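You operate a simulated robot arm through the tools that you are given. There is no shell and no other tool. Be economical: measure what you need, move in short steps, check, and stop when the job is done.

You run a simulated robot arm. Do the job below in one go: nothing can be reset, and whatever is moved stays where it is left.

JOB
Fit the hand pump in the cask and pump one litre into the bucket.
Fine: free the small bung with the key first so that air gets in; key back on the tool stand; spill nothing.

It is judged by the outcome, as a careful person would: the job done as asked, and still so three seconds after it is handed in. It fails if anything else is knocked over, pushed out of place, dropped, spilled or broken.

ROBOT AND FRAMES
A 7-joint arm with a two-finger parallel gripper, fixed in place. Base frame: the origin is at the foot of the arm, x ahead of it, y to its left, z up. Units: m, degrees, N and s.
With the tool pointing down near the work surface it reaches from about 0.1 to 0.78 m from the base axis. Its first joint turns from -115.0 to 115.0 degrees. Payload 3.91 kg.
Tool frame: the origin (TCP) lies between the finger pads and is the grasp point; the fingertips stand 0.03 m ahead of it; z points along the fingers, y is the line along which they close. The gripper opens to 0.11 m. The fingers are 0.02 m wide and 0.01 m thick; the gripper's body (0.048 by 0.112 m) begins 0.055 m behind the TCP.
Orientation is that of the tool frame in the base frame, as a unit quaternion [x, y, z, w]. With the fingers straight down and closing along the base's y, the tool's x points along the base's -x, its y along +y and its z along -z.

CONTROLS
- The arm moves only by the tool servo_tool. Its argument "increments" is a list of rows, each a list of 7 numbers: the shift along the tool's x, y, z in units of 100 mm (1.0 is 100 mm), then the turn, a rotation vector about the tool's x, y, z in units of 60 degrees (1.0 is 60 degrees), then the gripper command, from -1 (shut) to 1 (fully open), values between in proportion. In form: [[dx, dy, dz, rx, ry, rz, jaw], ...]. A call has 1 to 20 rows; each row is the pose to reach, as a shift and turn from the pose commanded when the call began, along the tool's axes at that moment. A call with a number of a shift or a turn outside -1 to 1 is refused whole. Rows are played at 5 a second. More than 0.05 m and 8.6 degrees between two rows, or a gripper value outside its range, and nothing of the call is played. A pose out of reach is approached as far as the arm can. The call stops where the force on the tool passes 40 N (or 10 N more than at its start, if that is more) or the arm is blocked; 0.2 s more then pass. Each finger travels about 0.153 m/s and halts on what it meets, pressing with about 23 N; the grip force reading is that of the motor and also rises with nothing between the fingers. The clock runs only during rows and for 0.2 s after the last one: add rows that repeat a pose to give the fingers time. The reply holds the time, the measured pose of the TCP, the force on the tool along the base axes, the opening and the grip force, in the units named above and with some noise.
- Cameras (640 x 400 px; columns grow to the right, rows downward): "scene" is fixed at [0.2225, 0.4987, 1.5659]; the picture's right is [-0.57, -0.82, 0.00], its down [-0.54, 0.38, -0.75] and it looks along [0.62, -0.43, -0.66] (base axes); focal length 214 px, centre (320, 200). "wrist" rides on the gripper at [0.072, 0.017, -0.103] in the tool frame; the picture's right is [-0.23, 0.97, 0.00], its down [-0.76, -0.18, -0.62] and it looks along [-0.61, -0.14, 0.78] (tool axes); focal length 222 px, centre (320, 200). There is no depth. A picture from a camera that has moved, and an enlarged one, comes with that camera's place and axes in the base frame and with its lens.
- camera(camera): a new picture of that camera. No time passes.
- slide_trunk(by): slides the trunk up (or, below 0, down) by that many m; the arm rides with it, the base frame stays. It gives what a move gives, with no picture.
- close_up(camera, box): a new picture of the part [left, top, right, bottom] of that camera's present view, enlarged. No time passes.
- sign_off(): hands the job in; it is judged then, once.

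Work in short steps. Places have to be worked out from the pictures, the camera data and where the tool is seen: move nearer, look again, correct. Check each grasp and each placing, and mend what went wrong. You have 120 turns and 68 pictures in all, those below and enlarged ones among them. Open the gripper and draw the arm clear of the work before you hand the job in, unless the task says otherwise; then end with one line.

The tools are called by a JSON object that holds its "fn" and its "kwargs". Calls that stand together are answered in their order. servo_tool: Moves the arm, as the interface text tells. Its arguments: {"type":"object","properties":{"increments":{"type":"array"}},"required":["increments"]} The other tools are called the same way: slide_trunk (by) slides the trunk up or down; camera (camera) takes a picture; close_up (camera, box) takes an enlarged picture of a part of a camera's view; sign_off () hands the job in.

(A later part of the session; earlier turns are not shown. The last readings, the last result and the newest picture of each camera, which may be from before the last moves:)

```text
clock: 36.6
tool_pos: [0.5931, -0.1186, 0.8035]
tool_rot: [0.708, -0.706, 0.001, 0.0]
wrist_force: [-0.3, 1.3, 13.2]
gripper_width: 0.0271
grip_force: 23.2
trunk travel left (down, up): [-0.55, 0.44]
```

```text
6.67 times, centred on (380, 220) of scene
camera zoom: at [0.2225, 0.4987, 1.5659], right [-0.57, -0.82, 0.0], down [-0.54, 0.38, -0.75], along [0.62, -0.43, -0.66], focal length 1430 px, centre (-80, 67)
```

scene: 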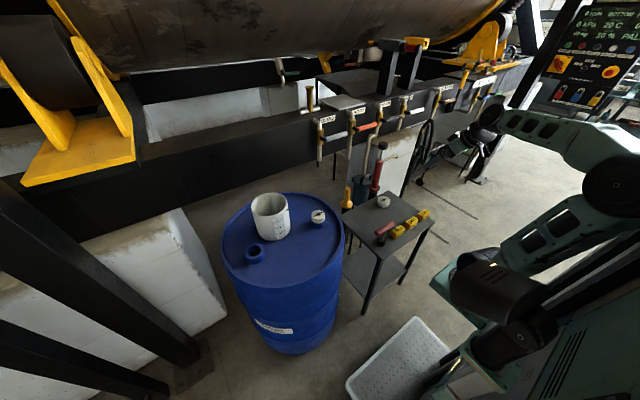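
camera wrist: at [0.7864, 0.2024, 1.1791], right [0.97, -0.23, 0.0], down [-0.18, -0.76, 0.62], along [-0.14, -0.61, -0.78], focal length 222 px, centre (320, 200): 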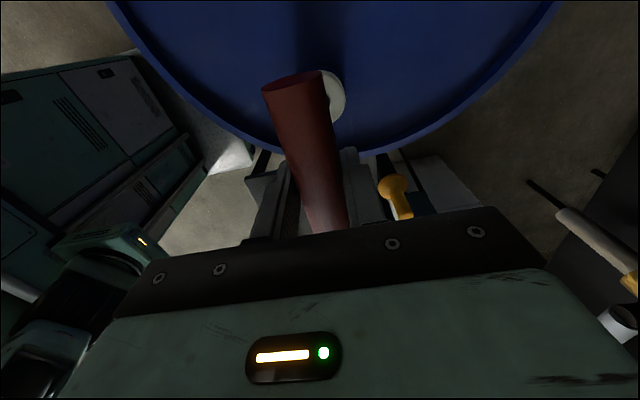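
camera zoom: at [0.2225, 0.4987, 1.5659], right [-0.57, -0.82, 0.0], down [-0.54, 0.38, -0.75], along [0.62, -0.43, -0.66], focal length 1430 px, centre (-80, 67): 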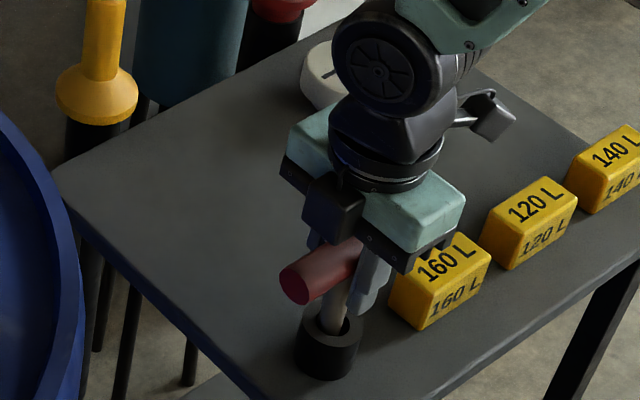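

Seated at 13 N. I open moderately and lift away.

{"fn": "servo_tool", "kwargs": {"increments": [[0, 0, -0.02, 0, 0, 0, -0.2], [0, 0, -0.02, 0, 0, 0, 0.1], [0, 0, -0.02, 0, 0, 0, 0.1], [0, 0, -0.3, 0, 0, 0, 0.1], [0, 0, -0.7, 0, 0, 0, 0.1], [0, 0, -1.0, 0, 0, 0, 0.1], [0, 0, -1.0, 0, 0, 0, 0.1]]}}

{"fn": "servo_tool", "kwargs": {"increments": [[0, 0, -0.4, 0, 0, 0, 0.5], [0, 0, -0.8, 0, 0, 0, 1], [0, 0, -1.0, 0, 0, 0, 1], [0, 0, -1.0, 0, 0, 0, 1]]}}

{"fn": "camera", "kwargs": {"camera": "scene"}}

```text
clock: 38.2
tool_pos: [0.5915, -0.1189, 0.9032]
tool_rot: [0.708, -0.707, 0.001, 0.001]
wrist_force: [0.0, 0.7, 0.0]
gripper_width: 0.0605
grip_force: 0.0
trunk travel left (down, up): [-0.55, 0.44]
```

```text
clock: 39.2
tool_pos: [0.5912, -0.1203, 1.003]
tool_rot: [-0.707, 0.707, 0.0, 0.0]
wrist_force: [-0.2, -0.2, -0.7]
gripper_width: 0.1099
grip_force: 0.1
trunk travel left (down, up): [-0.55, 0.44]
```

```text
29 pictures are left
```

scene: 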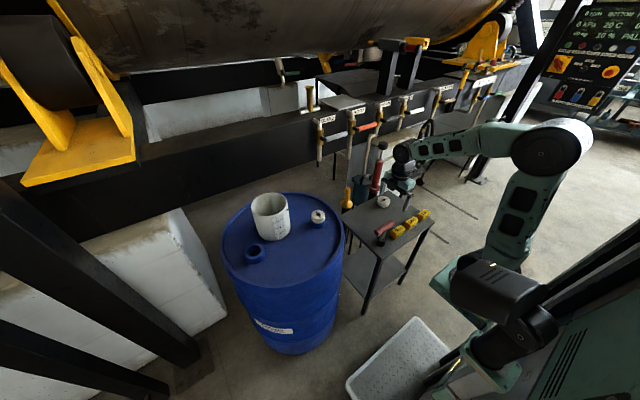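

The key is back on its stand. Next is the pump, whose axis is near (0.888, -0.368). I grip its red barrel at about z 0.87 with the tool pitched 30° below horizontal, so first I turn the tool to azimuth -22.5°.

{"fn": "servo_tool", "kwargs": {"increments": [[0.13, -0.1, 0, 0, 0, 0.135, 1], [0.26, -0.2, 0, 0, 0, 0.27, 1], [0.4, -0.3, 0, 0, 0, 0.4, 1], [0.53, -0.42, 0, 0, 0, 0.54, 1], [0.66, -0.53, 0, 0, 0, 0.67, 1], [0.8, -0.63, 0, 0, 0, 0.8, 1], [0.93, -0.74, 0, 0, 0, 0.94, 1], [0.93, -0.74, 0, 0, 0, 0.94, 1]]}}

{"fn": "servo_tool", "kwargs": {"increments": [[-0.01, -0.1, 0, 0, 0, 0.135, 1], [-0.03, -0.2, 0, 0, 0, 0.27, 1], [-0.04, -0.3, 0, 0, 0, 0.4, 1], [-0.06, -0.4, 0, 0, 0, 0.54, 1], [-0.08, -0.5, 0, 0, 0, 0.67, 1], [-0.1, -0.6, 0, 0, 0, 0.8, 1], [-0.1, -0.75, 0, 0, 0, 0.935, 1], [-0.1, -0.75, 0, 0, 0, 0.935, 1]]}}

{"fn": "servo_tool", "kwargs": {"increments": [[0, 0, 0, 0, -0.14, 0, 1], [0, 0, 0, 0, -0.28, 0, 1], [0, 0, 0, 0, -0.42, 0, 1], [0, 0, 0, 0, -0.56, 0, 1], [0, 0, 0, 0, -0.7, 0, 1], [0, 0, 0, 0, -0.84, 0, 1], [0, 0, 0, 0, -0.98, 0, 1], [0, 0, 0, 0, -1.0, 0, 1], [0, 0, 0, 0, -1.0, 0, 1]]}}

{"fn": "camera", "kwargs": {"camera": "wrist"}}

```text
clock: 41.0
tool_pos: [0.669, -0.2121, 1.0021]
tool_rot: [-0.288, 0.958, -0.001, 0.0]
wrist_force: [0.2, 0.2, 0.1]
gripper_width: 0.11
grip_force: 0.0
trunk travel left (down, up): [-0.55, 0.44]
```

```text
clock: 42.8
tool_pos: [0.7176, -0.2668, 1.0044]
tool_rot: [0.195, 0.981, 0.001, 0.001]
wrist_force: [0.5, 0.1, -0.5]
gripper_width: 0.1101
grip_force: 0.1
trunk travel left (down, up): [-0.55, 0.44]
```

```text
clock: 44.8
tool_pos: [0.7175, -0.268, 1.0031]
tool_rot: [0.168, 0.85, -0.097, 0.49]
wrist_force: [0.1, 0.8, -0.1]
gripper_width: 0.1099
grip_force: 0.0
trunk travel left (down, up): [-0.55, 0.44]
```

```text
28 pictures are left
camera wrist: at [0.608, -0.205, 0.9905], right [0.48, 0.86, 0.2], down [-0.22, -0.1, 0.97], along [0.85, -0.5, 0.14], focal length 222 px, centre (320, 200)
```

wrist: 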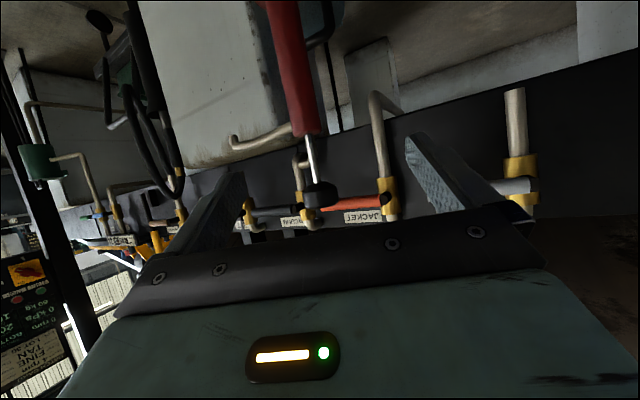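

The wrist view confirms the knob at (0.888, -0.368, 1.03). I lower to grasp height, stay back from the pump and correct sideways.

{"fn": "servo_tool", "kwargs": {"increments": [[0.25, -0.07, 0.23, 0, 0, 0, 1], [0.5, -0.14, 0.46, 0, 0, 0, 1], [0.75, -0.2, 0.69, 0, 0, 0, 1], [1.0, -0.27, 0.92, 0, 0, 0, 1], [1.0, -0.27, 0.92, 0, 0, 0, 1]]}}

{"fn": "camera", "kwargs": {"camera": "wrist"}}

{"fn": "close_up", "kwargs": {"camera": "scene", "box": [330, 120, 450, 240]}}

```text
clock: 46.0
tool_pos: [0.7335, -0.3035, 0.872]
tool_rot: [0.169, 0.849, -0.097, 0.491]
wrist_force: [0.8, 0.2, 0.7]
gripper_width: 0.1102
grip_force: 0.0
trunk travel left (down, up): [-0.55, 0.44]
```

```text
27 pictures are left
camera wrist: at [0.6251, -0.2394, 0.8593], right [0.48, 0.86, 0.2], down [-0.22, -0.1, 0.97], along [0.85, -0.51, 0.13], focal length 222 px, centre (320, 200)
```

wrist: 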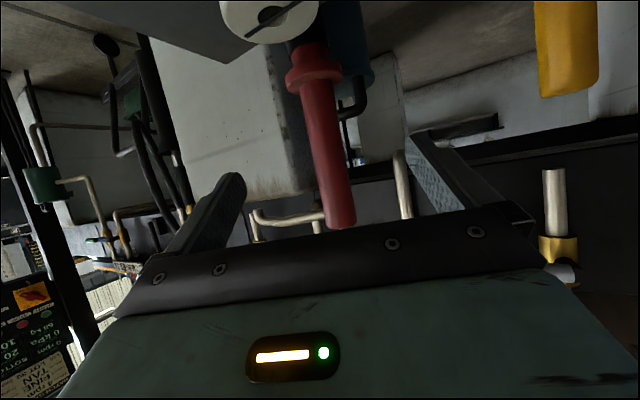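

```text
3.33 times, centred on (390, 180) of scene
camera zoom: at [0.2225, 0.4987, 1.5659], right [-0.57, -0.82, 0.0], down [-0.54, 0.38, -0.75], along [0.62, -0.43, -0.66], focal length 715 px, centre (87, 267)
```

zoom: 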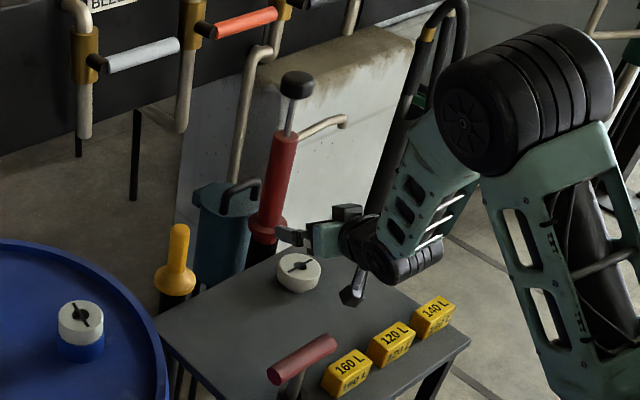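

The pump axis is confirmed and the lateral offset is zero. I advance horizontally until the barrel is between the fingers.

{"fn": "servo_tool", "kwargs": {"increments": [[-0.17, 0, 0.29, 0, 0, 0, 1], [-0.33, 0, 0.58, 0, 0, 0, 1], [-0.5, 0, 0.866, 0, 0, 0, 1], [-0.5, 0, 0.866, 0, 0, 0, 1]]}}

{"fn": "servo_tool", "kwargs": {"increments": [[-0.17, 0, 0.29, 0, 0, 0, 1], [-0.33, 0, 0.57, 0, 0, 0, 1], [-0.33, 0, 0.57, 0, 0, 0, 1]]}}

{"fn": "camera", "kwargs": {"camera": "wrist"}}

```text
clock: 47.0
tool_pos: [0.8289, -0.3452, 0.8676]
tool_rot: [0.168, 0.85, -0.097, 0.49]
wrist_force: [1.2, 0.3, 0.0]
gripper_width: 0.1102
grip_force: 0.0
trunk travel left (down, up): [-0.55, 0.44]
```

```text
clock: 47.8
tool_pos: [0.8912, -0.3701, 0.8694]
tool_rot: [0.168, 0.85, -0.097, 0.49]
wrist_force: [0.5, -0.1, 0.5]
gripper_width: 0.1098
grip_force: 0.1
trunk travel left (down, up): [-0.55, 0.44]
```

```text
25 pictures are left
camera wrist: at [0.7816, -0.306, 0.8574], right [0.48, 0.86, 0.2], down [-0.21, -0.1, 0.97], along [0.85, -0.51, 0.13], focal length 222 px, centre (320, 200)
```

wrist: 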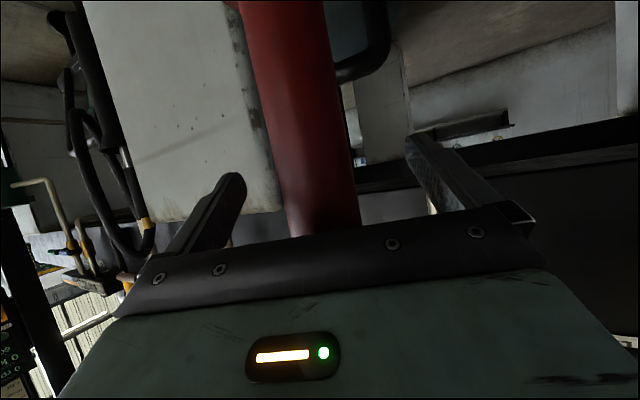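

The barrel is between the fingers. I close.

{"fn": "servo_tool", "kwargs": {"increments": [[0, 0, 0, 0, 0, 0, 0.3], [0, 0, 0, 0, 0, 0, -0.5], [0, 0, 0, 0, 0, 0, -1], [0, 0, 0, 0, 0, 0, -1], [0, 0, 0, 0, 0, 0, -1]]}}

{"fn": "slide_trunk", "kwargs": {"by": 0.05}}

```text
clock: 49.0
tool_pos: [0.8904, -0.3692, 0.8694]
tool_rot: [0.168, 0.85, -0.097, 0.49]
wrist_force: [-1.0, -1.6, -0.8]
gripper_width: 0.0412
grip_force: 23.3
trunk travel left (down, up): [-0.55, 0.44]
```

```text
clock: 49.9
tool_pos: [0.8911, -0.3706, 0.9191]
tool_rot: [0.168, 0.85, -0.097, 0.49]
wrist_force: [-0.1, -0.1, -5.9]
gripper_width: 0.0412
grip_force: 23.1
trunk travel left (down, up): [-0.6, 0.39]
```

The load is about 5.5 N, so the pump is lifting freely. I raise it more to see the suction tube.

{"fn": "slide_trunk", "kwargs": {"by": 0.39}}

{"fn": "camera", "kwargs": {"camera": "scene"}}

```text
clock: 53.6
tool_pos: [0.8912, -0.3696, 1.3103]
tool_rot: [0.168, 0.85, -0.097, 0.49]
wrist_force: [0.2, 0.9, -5.8]
gripper_width: 0.0411
grip_force: 22.7
trunk travel left (down, up): [-0.99, 0.0]
```

```text
24 pictures are left
```

scene: 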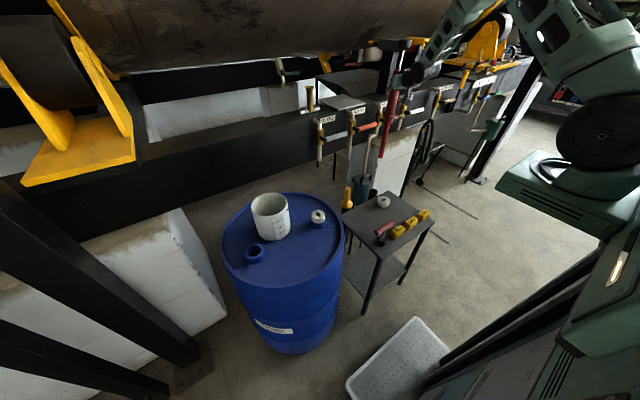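

{"fn": "close_up", "kwargs": {"camera": "scene", "box": [330, 60, 430, 220]}}

```text
2.50 times, centred on (380, 140) of scene
camera zoom: at [0.2225, 0.4987, 1.5659], right [-0.57, -0.82, 0.0], down [-0.54, 0.38, -0.75], along [0.62, -0.43, -0.66], focal length 536 px, centre (170, 350)
```

zoom: 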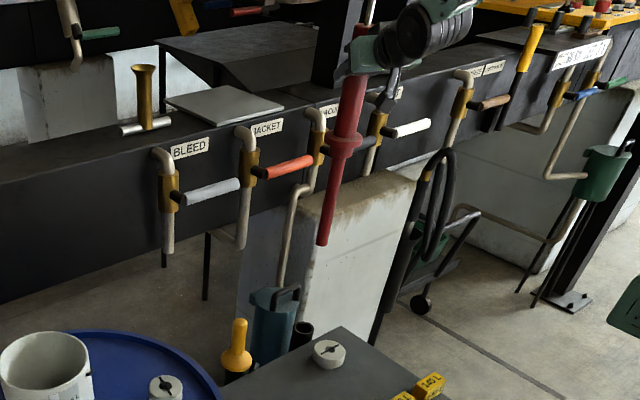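

The tube reaches about 0.2 m below the collar, with its bottom now at z≈0.965. That clears the drum fittings but not the bucket rim (about 1.004), so I swing round on the near side of the bucket.

{"fn": "servo_tool", "kwargs": {"increments": [[0.14, 0.26, -0.24, 0, 0, 0, -1], [0.28, 0.52, -0.48, 0, 0, 0, -1], [0.413, 0.784, -0.715, 0, 0, 0, -1], [0.413, 0.784, -0.715, 0, 0, 0, -1]]}}

{"fn": "servo_tool", "kwargs": {"increments": [[0.14, 0.26, -0.24, 0, 0, 0, -1], [0.28, 0.52, -0.48, 0, 0, 0, -1], [0.413, 0.784, -0.715, 0, 0, 0, -1], [0.413, 0.784, -0.715, 0, 0, 0, -1]]}}

{"fn": "servo_tool", "kwargs": {"increments": [[0.14, 0.26, -0.24, 0, 0, 0, -1], [0.28, 0.52, -0.48, 0, 0, 0, -1], [0.413, 0.784, -0.715, 0, 0, 0, -1], [0.413, 0.784, -0.715, 0, 0, 0, -1]]}}

{"fn": "servo_tool", "kwargs": {"increments": [[0.14, 0.26, -0.24, 0, 0, 0, -1], [0.28, 0.52, -0.48, 0, 0, 0, -1], [0.413, 0.784, -0.715, 0, 0, 0, -1], [0.413, 0.784, -0.715, 0, 0, 0, -1]]}}

{"fn": "servo_tool", "kwargs": {"increments": [[0.14, 0.26, -0.24, 0, 0, 0, -1], [0.28, 0.52, -0.48, 0, 0, 0, -1], [0.413, 0.784, -0.715, 0, 0, 0, -1], [0.413, 0.784, -0.715, 0, 0, 0, -1]]}}

```text
clock: 54.6
tool_pos: [0.8451, -0.2669, 1.309]
tool_rot: [0.168, 0.85, -0.097, 0.49]
wrist_force: [0.0, 0.1, -6.3]
gripper_width: 0.0411
grip_force: 23.0
trunk travel left (down, up): [-0.99, 0.0]
```

```text
clock: 55.6
tool_pos: [0.7971, -0.1612, 1.3102]
tool_rot: [0.168, 0.85, -0.097, 0.49]
wrist_force: [0.3, 1.9, -5.9]
gripper_width: 0.0412
grip_force: 22.7
trunk travel left (down, up): [-0.99, 0.0]
```

```text
clock: 56.6
tool_pos: [0.7524, -0.0599, 1.309]
tool_rot: [0.168, 0.85, -0.097, 0.49]
wrist_force: [0.8, 0.6, -6.3]
gripper_width: 0.0412
grip_force: 23.4
trunk travel left (down, up): [-0.99, 0.0]
```

```text
clock: 57.6
tool_pos: [0.7068, 0.0474, 1.3095]
tool_rot: [0.168, 0.85, -0.097, 0.49]
wrist_force: [0.1, -0.1, -6.0]
gripper_width: 0.0411
grip_force: 22.8
trunk travel left (down, up): [-0.99, 0.0]
```

```text
clock: 58.6
tool_pos: [0.6566, 0.1507, 1.3123]
tool_rot: [0.168, 0.85, -0.097, 0.49]
wrist_force: [-0.3, 0.8, -5.2]
gripper_width: 0.041
grip_force: 23.4
trunk travel left (down, up): [-0.99, 0.0]
```

{"fn": "servo_tool", "kwargs": {"increments": [[0.08, 0.35, -0.14, 0, 0, 0, -1], [0.158, 0.7, -0.273, 0, 0, 0, -1], [0.158, 0.7, -0.273, 0, 0, 0, -1]]}}

{"fn": "servo_tool", "kwargs": {"increments": [[0.08, 0.35, -0.14, 0, 0, 0, -1], [0.158, 0.7, -0.273, 0, 0, 0, -1], [0.158, 0.7, -0.273, 0, 0, 0, -1]]}}

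{"fn": "servo_tool", "kwargs": {"increments": [[0.08, 0.35, -0.14, 0, 0, 0, -1], [0.158, 0.7, -0.273, 0, 0, 0, -1], [0.158, 0.7, -0.273, 0, 0, 0, -1]]}}

{"fn": "servo_tool", "kwargs": {"increments": [[0, 0, 0, -0.112, 0, -0.0645, -1], [0, 0, 0, -0.224, 0, -0.129, -1], [0, 0, 0, -0.336, 0, -0.1935, -1], [0, 0, 0, -0.4475, 0, -0.258, -1], [0, 0, 0, -0.4475, 0, -0.258, -1]]}}

{"fn": "camera", "kwargs": {"camera": "scene"}}

{"fn": "camera", "kwargs": {"camera": "wrist"}}

```text
clock: 59.5
tool_pos: [0.655, 0.2271, 1.3094]
tool_rot: [0.169, 0.849, -0.099, 0.491]
wrist_force: [-0.4, -0.2, -6.4]
gripper_width: 0.0411
grip_force: 22.5
trunk travel left (down, up): [-0.99, 0.0]
```

```text
clock: 60.2
tool_pos: [0.6536, 0.3065, 1.3101]
tool_rot: [0.168, 0.85, -0.097, 0.49]
wrist_force: [-0.2, -0.4, -5.7]
gripper_width: 0.0412
grip_force: 23.1
trunk travel left (down, up): [-0.99, 0.0]
```

```text
clock: 61.0
tool_pos: [0.6494, 0.3799, 1.3104]
tool_rot: [0.168, 0.849, -0.097, 0.491]
wrist_force: [0.2, -0.1, -6.0]
gripper_width: 0.0408
grip_force: 23.2
trunk travel left (down, up): [-0.99, 0.0]
```

```text
clock: 62.2
tool_pos: [0.6504, 0.3809, 1.3094]
tool_rot: [-0.065, 0.864, 0.037, 0.499]
wrist_force: [-0.5, 0.7, -5.3]
gripper_width: 0.0409
grip_force: 22.9
trunk travel left (down, up): [-0.99, 0.0]
```

```text
22 pictures are left
```

scene: 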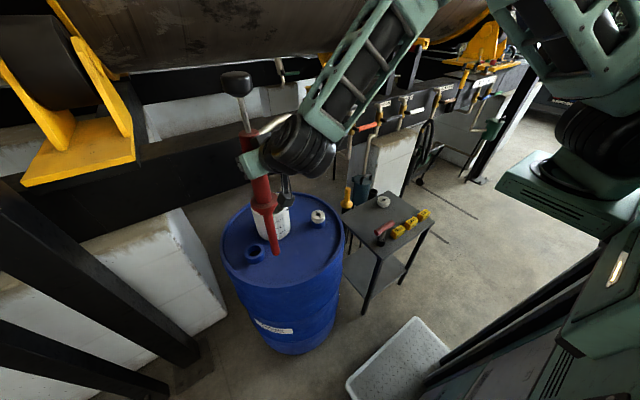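

```text
21 pictures are left
camera wrist: at [0.5241, 0.3783, 1.2981], right [-0.03, 0.98, 0.2], down [-0.13, -0.2, 0.97], along [0.99, 0.01, 0.13], focal length 222 px, centre (320, 200)
```

wrist: 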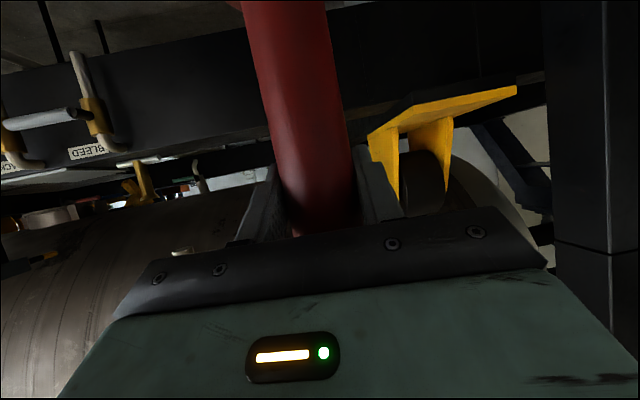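

The tube hangs vertical with its bottom at (0.65, 0.38, 0.965). I move over the hole at (0.765, 0.426).

{"fn": "servo_tool", "kwargs": {"increments": [[-0.15, 0.07, 0.26, 0, 0, 0, -1], [-0.3025, 0.1415, 0.524, 0, 0, 0, -1], [-0.3025, 0.1415, 0.524, 0, 0, 0, -1]]}}

{"fn": "servo_tool", "kwargs": {"increments": [[-0.15, 0.07, 0.26, 0, 0, 0, -1], [-0.3025, 0.1415, 0.524, 0, 0, 0, -1], [-0.3025, 0.1415, 0.524, 0, 0, 0, -1]]}}

{"fn": "close_up", "kwargs": {"camera": "scene", "box": [210, 180, 300, 270]}}

```text
clock: 63.0
tool_pos: [0.7112, 0.4024, 1.3095]
tool_rot: [-0.065, 0.863, 0.037, 0.499]
wrist_force: [-0.3, -0.9, -6.5]
gripper_width: 0.041
grip_force: 22.8
trunk travel left (down, up): [-0.99, 0.0]
```

```text
clock: 63.9
tool_pos: [0.7686, 0.4276, 1.3088]
tool_rot: [-0.065, 0.863, 0.037, 0.499]
wrist_force: [0.4, -0.7, -5.8]
gripper_width: 0.041
grip_force: 23.2
trunk travel left (down, up): [-0.99, 0.0]
```

```text
4.44 times, centred on (255, 225) of scene
camera zoom: at [0.2225, 0.4987, 1.5659], right [-0.57, -0.82, 0.0], down [-0.54, 0.38, -0.75], along [0.62, -0.43, -0.66], focal length 953 px, centre (609, 89)
```

zoom: 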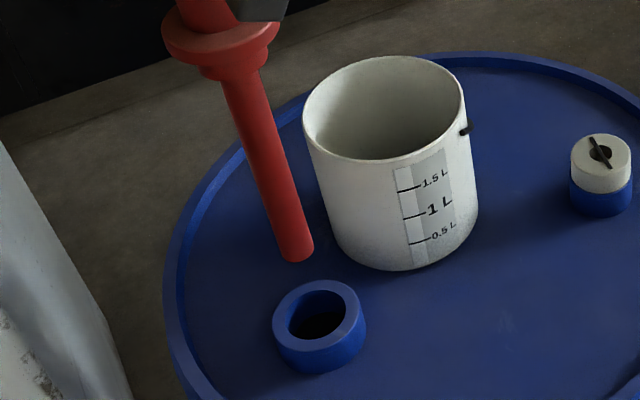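

The tip is about 4 mm beyond the hole centre, so I correct and lower with the trunk until it's just above the ring.

{"fn": "servo_tool", "kwargs": {"increments": [[0.02, 0.015, -0.035, 0, 0, 0, -1], [0.02, 0.015, -0.035, 0, 0, 0, -1]]}}

{"fn": "slide_trunk", "kwargs": {"by": -0.07}}

{"fn": "close_up", "kwargs": {"camera": "scene", "box": [230, 220, 280, 270]}}

```text
clock: 64.5
tool_pos: [0.7636, 0.4292, 1.3099]
tool_rot: [-0.063, 0.864, 0.036, 0.499]
wrist_force: [-0.3, -0.2, -5.3]
gripper_width: 0.0411
grip_force: 22.6
trunk travel left (down, up): [-0.99, 0.0]
```

```text
clock: 65.5
tool_pos: [0.7625, 0.4286, 1.2405]
tool_rot: [-0.065, 0.863, 0.038, 0.499]
wrist_force: [0.3, 0.1, -6.4]
gripper_width: 0.0411
grip_force: 23.1
trunk travel left (down, up): [-0.92, 0.07]
```

```text
8.00 times, centred on (255, 245) of scene
camera zoom: at [0.2225, 0.4987, 1.5659], right [-0.57, -0.82, 0.0], down [-0.54, 0.38, -0.75], along [0.62, -0.43, -0.66], focal length 1716 px, centre (840, -160)
```

zoom: 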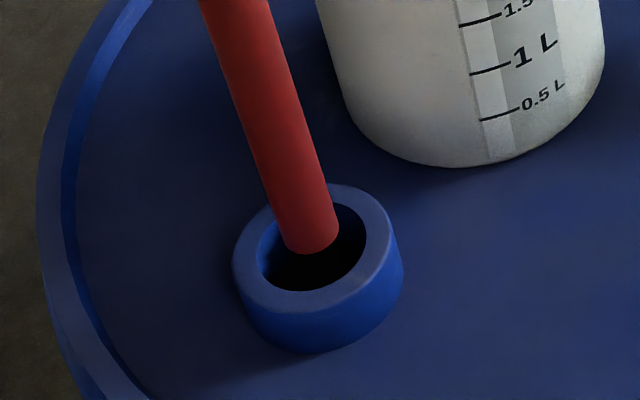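

The tip is within the opening, so I lower further and check the alignment where the tube crosses the ring plane.

{"fn": "slide_trunk", "kwargs": {"by": -0.08}}

{"fn": "close_up", "kwargs": {"camera": "scene", "box": [230, 215, 280, 265]}}

```text
clock: 66.7
tool_pos: [0.7636, 0.4289, 1.1605]
tool_rot: [-0.064, 0.864, 0.037, 0.498]
wrist_force: [0.4, 0.0, -6.1]
gripper_width: 0.0409
grip_force: 23.2
trunk travel left (down, up): [-0.84, 0.15]
```

```text
8.00 times, centred on (255, 240) of scene
camera zoom: at [0.2225, 0.4987, 1.5659], right [-0.57, -0.82, 0.0], down [-0.54, 0.38, -0.75], along [0.62, -0.43, -0.66], focal length 1716 px, centre (840, -120)
```

zoom: 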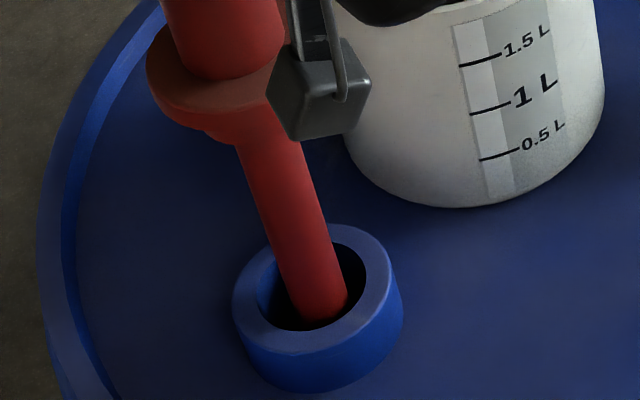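

{"fn": "servo_tool", "kwargs": {"increments": [[-0.01, 0.01, 0.017, 0, 0, 0, -1], [-0.01, 0.01, 0.017, 0, 0, 0, -1]]}}

{"fn": "slide_trunk", "kwargs": {"by": -0.09}}

{"fn": "close_up", "kwargs": {"camera": "scene", "box": [225, 205, 285, 265]}}

```text
clock: 67.3
tool_pos: [0.7641, 0.4307, 1.159]
tool_rot: [-0.066, 0.864, 0.038, 0.498]
wrist_force: [-1.0, 0.2, -5.8]
gripper_width: 0.041
grip_force: 23.4
trunk travel left (down, up): [-0.84, 0.15]
```

```text
clock: 68.5
tool_pos: [0.7652, 0.4308, 1.0702]
tool_rot: [-0.065, 0.864, 0.037, 0.498]
wrist_force: [0.2, -0.3, -6.9]
gripper_width: 0.041
grip_force: 22.7
trunk travel left (down, up): [-0.75, 0.24]
```

```text
6.67 times, centred on (255, 235) of scene
camera zoom: at [0.2225, 0.4987, 1.5659], right [-0.57, -0.82, 0.0], down [-0.54, 0.38, -0.75], along [0.62, -0.43, -0.66], focal length 1430 px, centre (753, -33)
```

zoom: 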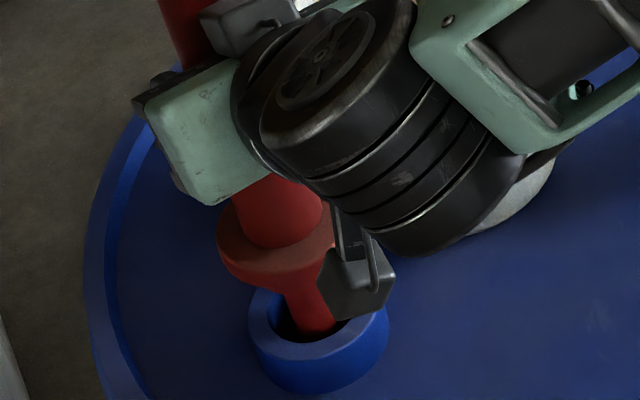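

It's aligned, with the plug just above the ring. I lower the last centimetres with the arm while watching the force.

{"fn": "servo_tool", "kwargs": {"increments": [[0.0866, 0, 0.05, 0, 0, 0, -1], [0.173, 0, 0.1, 0, 0, 0, -1], [0.26, 0, 0.15, 0, 0, 0, -1], [0.26, 0, 0.15, 0, 0, 0, -1]]}}

```text
clock: 69.5
tool_pos: [0.765, 0.4303, 1.039]
tool_rot: [-0.065, 0.864, 0.037, 0.498]
wrist_force: [0.4, -0.4, -5.9]
gripper_width: 0.0408
grip_force: 23.4
trunk travel left (down, up): [-0.75, 0.24]
```

{"fn": "servo_tool", "kwargs": {"increments": [[0.043, 0, 0.025, 0, 0, 0, -1], [0.0866, 0, 0.05, 0, 0, 0, -1], [0.13, 0, 0.075, 0, 0, 0, -1], [0.173, 0, 0.1, 0, 0, 0, -1], [0.173, 0, 0.1, 0, 0, 0, -1]]}}

{"fn": "close_up", "kwargs": {"camera": "scene", "box": [225, 195, 305, 265]}}

```text
clock: 70.8
tool_pos: [0.7642, 0.4302, 1.0227]
tool_rot: [-0.065, 0.863, 0.039, 0.5]
wrist_force: [-1.7, -0.3, 9.3]
gripper_width: 0.0409
grip_force: 22.7
trunk travel left (down, up): [-0.75, 0.24]
```

```text
5.71 times, centred on (265, 230) of scene
camera zoom: at [0.2225, 0.4987, 1.5659], right [-0.57, -0.82, 0.0], down [-0.54, 0.38, -0.75], along [0.62, -0.43, -0.66], focal length 1226 px, centre (634, 29)
```

zoom: 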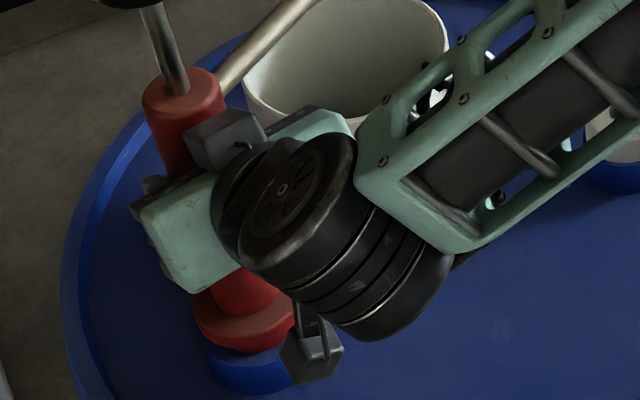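

The contact is at the predicted seat height. I press 3 mm more to confirm it's firm.

{"fn": "servo_tool", "kwargs": {"increments": [[0.017, 0, 0.01, 0, 0, 0, -1], [0.026, 0, 0.015, 0, 0, 0, -1], [0.026, 0, 0.015, 0, 0, 0, -1]]}}

{"fn": "close_up", "kwargs": {"camera": "scene", "box": [220, 150, 310, 260]}}

```text
clock: 71.5
tool_pos: [0.7633, 0.4284, 1.0188]
tool_rot: [-0.063, 0.863, 0.037, 0.499]
wrist_force: [2.3, -1.1, 17.3]
gripper_width: 0.0406
grip_force: 22.3
trunk travel left (down, up): [-0.75, 0.24]
```

```text
3.64 times, centred on (265, 205) of scene
camera zoom: at [0.2225, 0.4987, 1.5659], right [-0.57, -0.82, 0.0], down [-0.54, 0.38, -0.75], along [0.62, -0.43, -0.66], focal length 780 px, centre (520, 182)
```

zoom: 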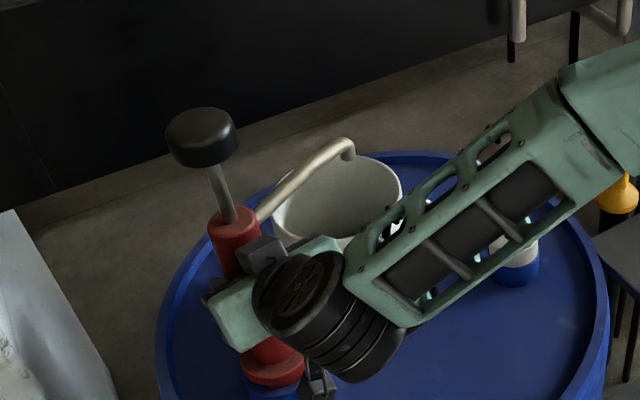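

The pump is seated and the spout tip, near (0.83, 0.288), is over the bucket mouth. I unload, open and back off along the approach line.

{"fn": "servo_tool", "kwargs": {"increments": [[-0.03, 0, -0.017, 0, 0, 0, -1], [-0.03, 0, -0.017, 0, 0, 0, -0.3], [-0.03, 0, -0.017, 0, 0, 0, 0.5], [-0.03, 0, -0.017, 0, 0, 0, 1], [-0.03, 0, -0.017, 0, 0, 0, 1]]}}

{"fn": "servo_tool", "kwargs": {"increments": [[0.18, 0, -0.3, 0, 0, 0, 1], [0.36, 0, -0.6, 0, 0, 0, 1], [0.54, 0, -0.93, 0, 0, 0, 1], [0.54, 0, -0.93, 0, 0, 0, 1]]}}

{"fn": "slide_trunk", "kwargs": {"by": 0.165}}

{"fn": "camera", "kwargs": {"camera": "wrist"}}

{"fn": "close_up", "kwargs": {"camera": "scene", "box": [210, 130, 330, 270]}}

```text
clock: 72.8
tool_pos: [0.7637, 0.4283, 1.0201]
tool_rot: [-0.065, 0.864, 0.038, 0.498]
wrist_force: [-0.5, 0.7, 0.4]
gripper_width: 0.11
grip_force: 0.0
trunk travel left (down, up): [-0.75, 0.24]
```

```text
clock: 73.8
tool_pos: [0.6596, 0.4129, 1.0194]
tool_rot: [-0.064, 0.864, 0.037, 0.499]
wrist_force: [0.2, -0.1, 0.7]
gripper_width: 0.1098
grip_force: 0.0
trunk travel left (down, up): [-0.75, 0.24]
```

```text
clock: 75.6
tool_pos: [0.6597, 0.4131, 1.1827]
tool_rot: [-0.065, 0.864, 0.038, 0.499]
wrist_force: [-0.3, 0.0, -0.9]
gripper_width: 0.1098
grip_force: 0.1
trunk travel left (down, up): [-0.915, 0.075]
```

```text
14 pictures are left
camera wrist: at [0.5331, 0.4112, 1.1718], right [-0.03, 0.98, 0.2], down [-0.13, -0.2, 0.97], along [0.99, 0.01, 0.13], focal length 222 px, centre (320, 200)
```

wrist: 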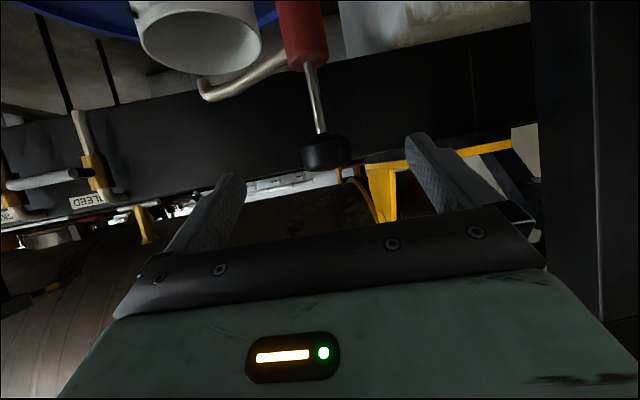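

```text
2.86 times, centred on (270, 200) of scene
camera zoom: at [0.2225, 0.4987, 1.5659], right [-0.57, -0.82, 0.0], down [-0.54, 0.38, -0.75], along [0.62, -0.43, -0.66], focal length 613 px, centre (463, 200)
```

zoom: 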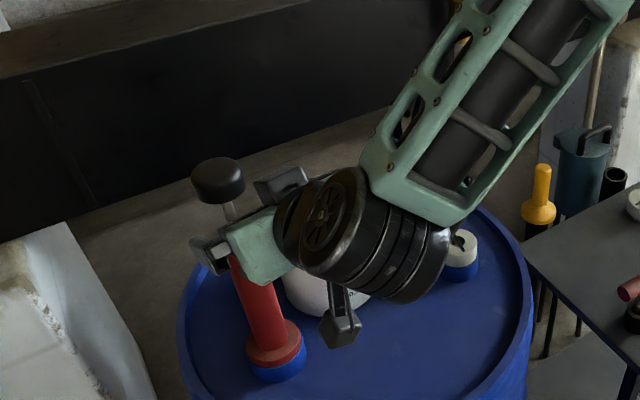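

From both views the knob is at about (0.764, 0.429, 1.162) and 56 mm wide. I advance around it and grip.

{"fn": "servo_tool", "kwargs": {"increments": [[-0.13, 0, 0.33, 0, 0, 0, 1], [-0.26, 0, 0.66, 0, 0, 0, 1], [-0.389, 0, 0.994, 0, 0, 0, 1], [-0.389, 0, 0.994, 0, 0, 0, 1]]}}

{"fn": "servo_tool", "kwargs": {"increments": [[0, 0, 0, 0, 0, 0, 0.3], [0, 0, 0, 0, 0, 0, -0.4], [0, 0, 0, 0, 0, 0, -1], [0, 0, 0, 0, 0, 0, -1]]}}

{"fn": "close_up", "kwargs": {"camera": "scene", "box": [210, 130, 330, 270]}}

```text
clock: 76.6
tool_pos: [0.7655, 0.4289, 1.1665]
tool_rot: [-0.065, 0.864, 0.038, 0.499]
wrist_force: [0.1, -0.1, 0.8]
gripper_width: 0.11
grip_force: 0.0
trunk travel left (down, up): [-0.915, 0.075]
```

```text
clock: 77.6
tool_pos: [0.7656, 0.4282, 1.1665]
tool_rot: [-0.065, 0.863, 0.038, 0.499]
wrist_force: [0.3, 0.6, -0.3]
gripper_width: 0.0504
grip_force: 22.8
trunk travel left (down, up): [-0.915, 0.075]
```

```text
2.86 times, centred on (270, 200) of scene
camera zoom: at [0.2225, 0.4987, 1.5659], right [-0.57, -0.82, 0.0], down [-0.54, 0.38, -0.75], along [0.62, -0.43, -0.66], focal length 613 px, centre (463, 200)
```

zoom: 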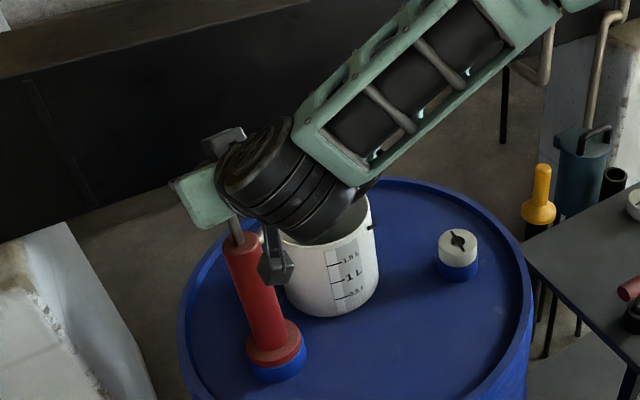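

Knob gripped at 50.4 mm. I test the plunger direction with a gentle 20 mm push down.

{"fn": "servo_tool", "kwargs": {"increments": [[0.043, 0, 0.025, 0, 0, 0, -1], [0.087, 0, 0.05, 0, 0, 0, -1], [0.13, 0, 0.075, 0, 0, 0, -1], [0.173, 0, 0.1, 0, 0, 0, -1], [0.173, 0, 0.1, 0, 0, 0, -1]]}}

```text
clock: 78.8
tool_pos: [0.7635, 0.4283, 1.1482]
tool_rot: [-0.064, 0.863, 0.037, 0.499]
wrist_force: [2.8, -1.0, 4.4]
gripper_width: 0.0502
grip_force: 22.9
trunk travel left (down, up): [-0.915, 0.075]
```

The plunger moves at about 5 N. I continue down to find the bottom of the stroke.

{"fn": "servo_tool", "kwargs": {"increments": [[0.043, 0, 0.025, 0, 0, 0, -1], [0.087, 0, 0.05, 0, 0, 0, -1], [0.13, 0, 0.075, 0, 0, 0, -1], [0.173, 0, 0.1, 0, 0, 0, -1], [0.173, 0, 0.1, 0, 0, 0, -1]]}}

```text
clock: 80.0
tool_pos: [0.765, 0.4285, 1.129]
tool_rot: [-0.065, 0.864, 0.037, 0.499]
wrist_force: [1.5, -4.0, 5.7]
gripper_width: 0.0505
grip_force: 22.2
trunk travel left (down, up): [-0.915, 0.075]
```

{"fn": "servo_tool", "kwargs": {"increments": [[0.022, 0, 0.0125, 0, 0, 0, -1], [0.043, 0, 0.025, 0, 0, 0, -1], [0.065, 0, 0.0375, 0, 0, 0, -1], [0.065, 0, 0.0375, 0, 0, 0, -1]]}}

{"fn": "close_up", "kwargs": {"camera": "scene", "box": [210, 150, 310, 260]}}

```text
clock: 81.0
tool_pos: [0.7648, 0.4291, 1.1207]
tool_rot: [-0.064, 0.864, 0.037, 0.498]
wrist_force: [6.8, -7.4, 6.5]
gripper_width: 0.0505
grip_force: 22.6
trunk travel left (down, up): [-0.915, 0.075]
```

```text
3.64 times, centred on (260, 205) of scene
camera zoom: at [0.2225, 0.4987, 1.5659], right [-0.57, -0.82, 0.0], down [-0.54, 0.38, -0.75], along [0.62, -0.43, -0.66], focal length 780 px, centre (538, 182)
```

zoom: 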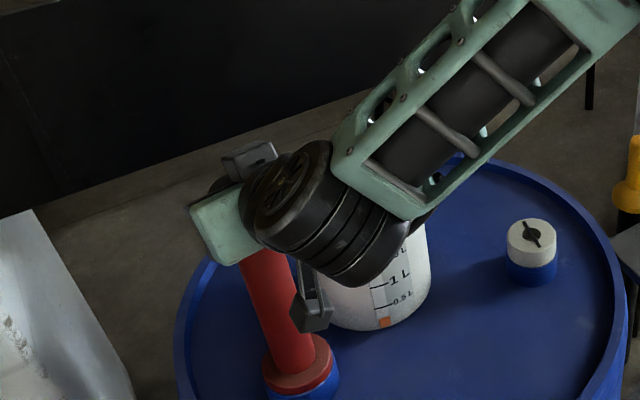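

The sight strip on the bucket now shows a small orange level, roughly 0.2 L. I draw the plunger back up gently.

{"fn": "servo_tool", "kwargs": {"increments": [[-0.065, 0, -0.0375, 0, 0, 0, -1], [-0.13, 0, -0.075, 0, 0, 0, -1], [-0.195, 0, -0.1125, 0, 0, 0, -1], [-0.26, 0, -0.15, 0, 0, 0, -1], [-0.325, 0, -0.1875, 0, 0, 0, -1], [-0.39, 0, -0.225, 0, 0, 0, -1], [-0.39, 0, -0.225, 0, 0, 0, -1]]}}

{"fn": "close_up", "kwargs": {"camera": "scene", "box": [230, 190, 310, 260]}}

```text
clock: 82.6
tool_pos: [0.7631, 0.4287, 1.1656]
tool_rot: [-0.065, 0.864, 0.037, 0.498]
wrist_force: [0.8, -0.3, 1.4]
gripper_width: 0.0504
grip_force: 22.9
trunk travel left (down, up): [-0.915, 0.075]
```

```text
5.71 times, centred on (270, 225) of scene
camera zoom: at [0.2225, 0.4987, 1.5659], right [-0.57, -0.82, 0.0], down [-0.54, 0.38, -0.75], along [0.62, -0.43, -0.66], focal length 1226 px, centre (606, 57)
```

zoom: 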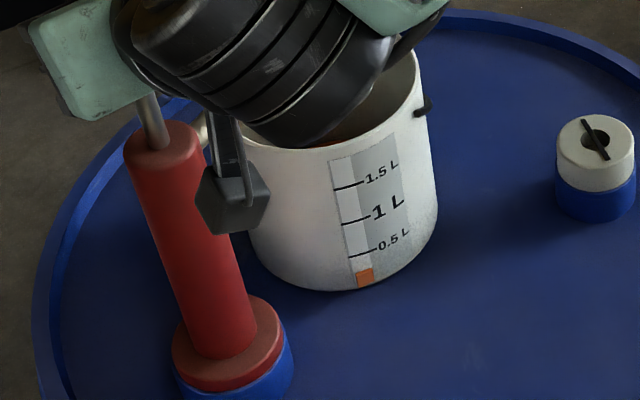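

The pump stayed seated and the level reads about 0.25 L. I do a second identical stroke and check.

{"fn": "servo_tool", "kwargs": {"increments": [[0.05, 0, 0.029, 0, 0, 0, -1], [0.1, 0, 0.058, 0, 0, 0, -1], [0.15, 0, 0.087, 0, 0, 0, -1], [0.2, 0, 0.116, 0, 0, 0, -1], [0.25, 0, 0.144, 0, 0, 0, -1], [0.3, 0, 0.173, 0, 0, 0, -1], [0.35, 0, 0.202, 0, 0, 0, -1], [0.39, 0, 0.225, 0, 0, 0, -1], [0.39, 0, 0.225, 0, 0, 0, -1]]}}

{"fn": "servo_tool", "kwargs": {"increments": [[-0.065, 0, -0.0375, 0, 0, 0, -1], [-0.13, 0, -0.075, 0, 0, 0, -1], [-0.195, 0, -0.1125, 0, 0, 0, -1], [-0.26, 0, -0.15, 0, 0, 0, -1], [-0.325, 0, -0.1875, 0, 0, 0, -1], [-0.39, 0, -0.225, 0, 0, 0, -1], [-0.39, 0, -0.225, 0, 0, 0, -1]]}}

{"fn": "close_up", "kwargs": {"camera": "scene", "box": [230, 190, 310, 260]}}

```text
clock: 84.6
tool_pos: [0.7649, 0.4295, 1.1205]
tool_rot: [-0.064, 0.863, 0.037, 0.499]
wrist_force: [-5.6, -2.9, 7.9]
gripper_width: 0.0506
grip_force: 23.0
trunk travel left (down, up): [-0.915, 0.075]
```

```text
clock: 86.2
tool_pos: [0.7646, 0.4292, 1.1652]
tool_rot: [-0.064, 0.864, 0.037, 0.499]
wrist_force: [1.0, -1.0, 1.5]
gripper_width: 0.0505
grip_force: 22.8
trunk travel left (down, up): [-0.915, 0.075]
```

```text
5.71 times, centred on (270, 225) of scene
camera zoom: at [0.2225, 0.4987, 1.5659], right [-0.57, -0.82, 0.0], down [-0.54, 0.38, -0.75], along [0.62, -0.43, -0.66], focal length 1226 px, centre (606, 57)
```

zoom: 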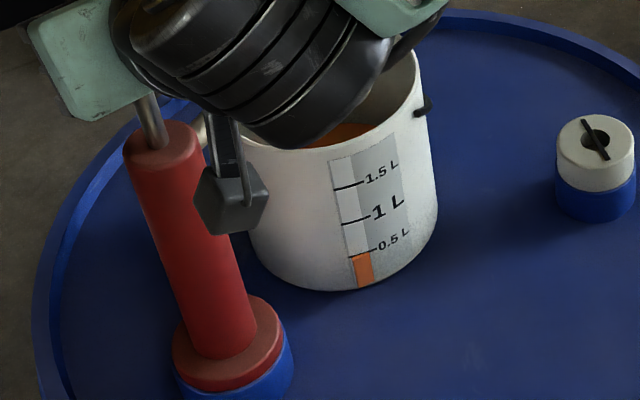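

The level is at the 0.5 L mark, so each stroke delivers 0.25 L. I do a third stroke, then a fourth, and check.

{"fn": "servo_tool", "kwargs": {"increments": [[0.05, 0, 0.029, 0, 0, 0, -1], [0.1, 0, 0.058, 0, 0, 0, -1], [0.15, 0, 0.087, 0, 0, 0, -1], [0.2, 0, 0.116, 0, 0, 0, -1], [0.25, 0, 0.144, 0, 0, 0, -1], [0.3, 0, 0.173, 0, 0, 0, -1], [0.35, 0, 0.202, 0, 0, 0, -1], [0.39, 0, 0.225, 0, 0, 0, -1], [0.39, 0, 0.225, 0, 0, 0, -1]]}}

{"fn": "servo_tool", "kwargs": {"increments": [[-0.065, 0, -0.0375, 0, 0, 0, -1], [-0.13, 0, -0.075, 0, 0, 0, -1], [-0.195, 0, -0.1125, 0, 0, 0, -1], [-0.26, 0, -0.15, 0, 0, 0, -1], [-0.325, 0, -0.1875, 0, 0, 0, -1], [-0.39, 0, -0.225, 0, 0, 0, -1], [-0.39, 0, -0.225, 0, 0, 0, -1]]}}

{"fn": "close_up", "kwargs": {"camera": "scene", "box": [260, 200, 300, 230]}}

```text
clock: 88.2
tool_pos: [0.7646, 0.4281, 1.1216]
tool_rot: [-0.064, 0.863, 0.036, 0.5]
wrist_force: [3.9, 1.5, 7.0]
gripper_width: 0.0503
grip_force: 23.1
trunk travel left (down, up): [-0.915, 0.075]
```

```text
clock: 89.8
tool_pos: [0.7654, 0.4278, 1.1644]
tool_rot: [-0.065, 0.863, 0.038, 0.499]
wrist_force: [-1.2, -1.9, 0.9]
gripper_width: 0.0502
grip_force: 22.4
trunk travel left (down, up): [-0.915, 0.075]
```

```text
13.33 times, centred on (280, 215) of scene
camera zoom: at [0.2225, 0.4987, 1.5659], right [-0.57, -0.82, 0.0], down [-0.54, 0.38, -0.75], along [0.62, -0.43, -0.66], focal length 2860 px, centre (853, 0)
```

zoom: 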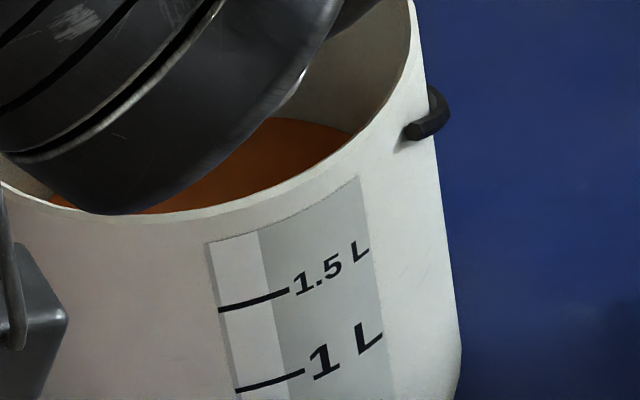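

{"fn": "close_up", "kwargs": {"camera": "scene", "box": [260, 215, 300, 245]}}

```text
13.33 times, centred on (280, 230) of scene
camera zoom: at [0.2225, 0.4987, 1.5659], right [-0.57, -0.82, 0.0], down [-0.54, 0.38, -0.75], along [0.62, -0.43, -0.66], focal length 2860 px, centre (853, -200)
```

zoom: 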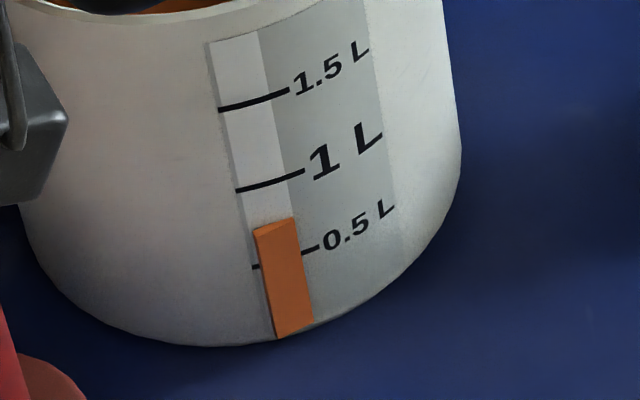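

The level reads about 0.74 L. I do the fourth stroke.

{"fn": "servo_tool", "kwargs": {"increments": [[0.05, 0, 0.029, 0, 0, 0, -1], [0.1, 0, 0.058, 0, 0, 0, -1], [0.15, 0, 0.087, 0, 0, 0, -1], [0.2, 0, 0.116, 0, 0, 0, -1], [0.25, 0, 0.144, 0, 0, 0, -1], [0.3, 0, 0.173, 0, 0, 0, -1], [0.35, 0, 0.202, 0, 0, 0, -1], [0.39, 0, 0.225, 0, 0, 0, -1], [0.39, 0, 0.225, 0, 0, 0, -1]]}}

{"fn": "close_up", "kwargs": {"camera": "scene", "box": [260, 215, 300, 245]}}

```text
clock: 91.8
tool_pos: [0.7638, 0.4285, 1.1209]
tool_rot: [-0.064, 0.864, 0.037, 0.498]
wrist_force: [0.8, 0.2, 7.1]
gripper_width: 0.0501
grip_force: 23.4
trunk travel left (down, up): [-0.915, 0.075]
```

```text
13.33 times, centred on (280, 230) of scene
camera zoom: at [0.2225, 0.4987, 1.5659], right [-0.57, -0.82, 0.0], down [-0.54, 0.38, -0.75], along [0.62, -0.43, -0.66], focal length 2860 px, centre (853, -200)
```

zoom: 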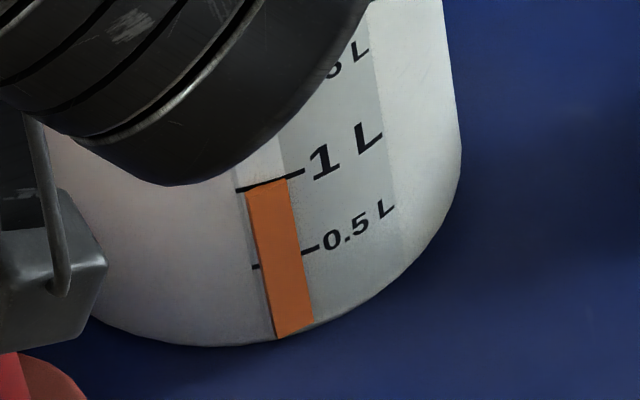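

The level stands at the 1 L mark. I release the knob with the plunger down and back off.

{"fn": "servo_tool", "kwargs": {"increments": [[0, 0, 0, 0, 0, 0, -0.3], [0, 0, 0, 0, 0, 0, 0.4], [0, 0, 0, 0, 0, 0, 1], [0, 0, 0, 0, 0, 0, 1]]}}

{"fn": "servo_tool", "kwargs": {"increments": [[0.18, 0, -0.3, 0, 0, 0, 1], [0.36, 0, -0.6, 0, 0, 0, 1], [0.54, 0, -0.93, 0, 0, 0, 1], [0.54, 0, -0.93, 0, 0, 0, 1]]}}

{"fn": "servo_tool", "kwargs": {"increments": [[-0.2, 0, -0.4, 0, 0, 0, 1], [-0.4, 0, -0.75, 0, 0, 0, 1], [-0.6, 0, -1.0, 0, 0, 0, 1], [-0.6, 0, -1.0, 0, 0, 0, 1]]}}

{"fn": "camera", "kwargs": {"camera": "scene"}}

```text
clock: 92.8
tool_pos: [0.7644, 0.4272, 1.1194]
tool_rot: [-0.066, 0.863, 0.038, 0.499]
wrist_force: [-0.3, -1.1, -0.3]
gripper_width: 0.1101
grip_force: 0.1
trunk travel left (down, up): [-0.915, 0.075]
```

```text
clock: 93.8
tool_pos: [0.6589, 0.4145, 1.1218]
tool_rot: [-0.065, 0.863, 0.038, 0.499]
wrist_force: [0.4, 0.6, -0.5]
gripper_width: 0.1101
grip_force: 0.0
trunk travel left (down, up): [-0.915, 0.075]
```

```text
clock: 94.8
tool_pos: [0.6024, 0.4048, 1.2217]
tool_rot: [-0.065, 0.864, 0.037, 0.498]
wrist_force: [1.0, -0.2, 0.0]
gripper_width: 0.1097
grip_force: 0.0
trunk travel left (down, up): [-0.915, 0.075]
```

```text
5 pictures are left
```

scene: 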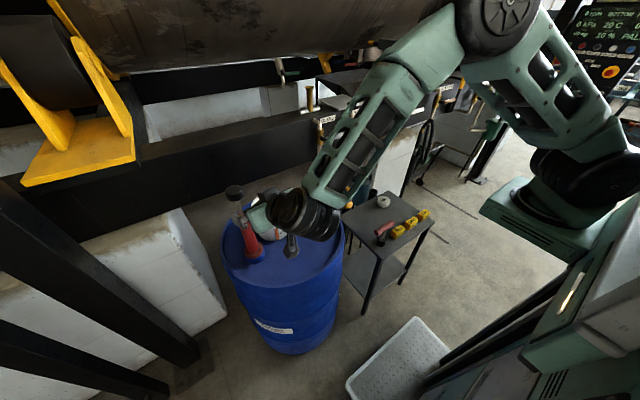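

I draw the arm further clear toward -y and take a final look.

{"fn": "slide_trunk", "kwargs": {"by": 0.07}}

{"fn": "servo_tool", "kwargs": {"increments": [[0.1, -0.33, -0.17, 0, 0, 0, 1], [0.2, -0.66, -0.34, 0, 0, 0, 1], [0.3, -1.0, -0.52, 0, 0, 0, 1], [0.3, -1.0, -0.52, 0, 0, 0, 1]]}}

{"fn": "servo_tool", "kwargs": {"increments": [[0, -0.4, 0, 0, 0, 0, 1], [0, -0.8, 0, 0, 0, 0, 1], [0, -1.0, 0, 0, 0, 0, 1], [0, -1.0, 0, 0, 0, 0, 1]]}}

{"fn": "servo_tool", "kwargs": {"increments": [[0, -0.4, 0, 0, 0, 0, 1], [0, -0.8, 0, 0, 0, 0, 1], [0, -1.0, 0, 0, 0, 0, 1], [0, -1.0, 0, 0, 0, 0, 1]]}}

{"fn": "close_up", "kwargs": {"camera": "scene", "box": [210, 160, 370, 270]}}

```text
clock: 95.9
tool_pos: [0.6019, 0.4039, 1.29]
tool_rot: [-0.064, 0.864, 0.037, 0.499]
wrist_force: [-0.3, -0.1, 0.7]
gripper_width: 0.1104
grip_force: 0.0
trunk travel left (down, up): [-0.985, 0.005]
```

```text
clock: 96.9
tool_pos: [0.5573, 0.2965, 1.2889]
tool_rot: [-0.064, 0.864, 0.037, 0.498]
wrist_force: [-0.3, 0.2, -0.1]
gripper_width: 0.1101
grip_force: 0.0
trunk travel left (down, up): [-0.985, 0.005]
```

```text
clock: 97.9
tool_pos: [0.5748, 0.1978, 1.2909]
tool_rot: [-0.064, 0.864, 0.038, 0.498]
wrist_force: [1.3, -1.3, 0.1]
gripper_width: 0.11
grip_force: 0.0
trunk travel left (down, up): [-0.985, 0.005]
```

```text
clock: 98.9
tool_pos: [0.5942, 0.1059, 1.2904]
tool_rot: [-0.065, 0.864, 0.037, 0.498]
wrist_force: [-0.5, -0.5, -0.7]
gripper_width: 0.1097
grip_force: 0.0
out of reach, approached as far as the arm can: row 3, 4
trunk travel left (down, up): [-0.985, 0.005]
```

```text
3.64 times, centred on (290, 215) of scene
camera zoom: at [0.2225, 0.4987, 1.5659], right [-0.57, -0.82, 0.0], down [-0.54, 0.38, -0.75], along [0.62, -0.43, -0.66], focal length 780 px, centre (429, 146)
```

zoom: 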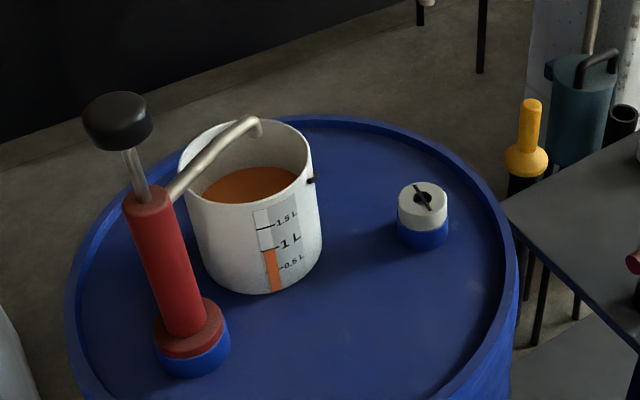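

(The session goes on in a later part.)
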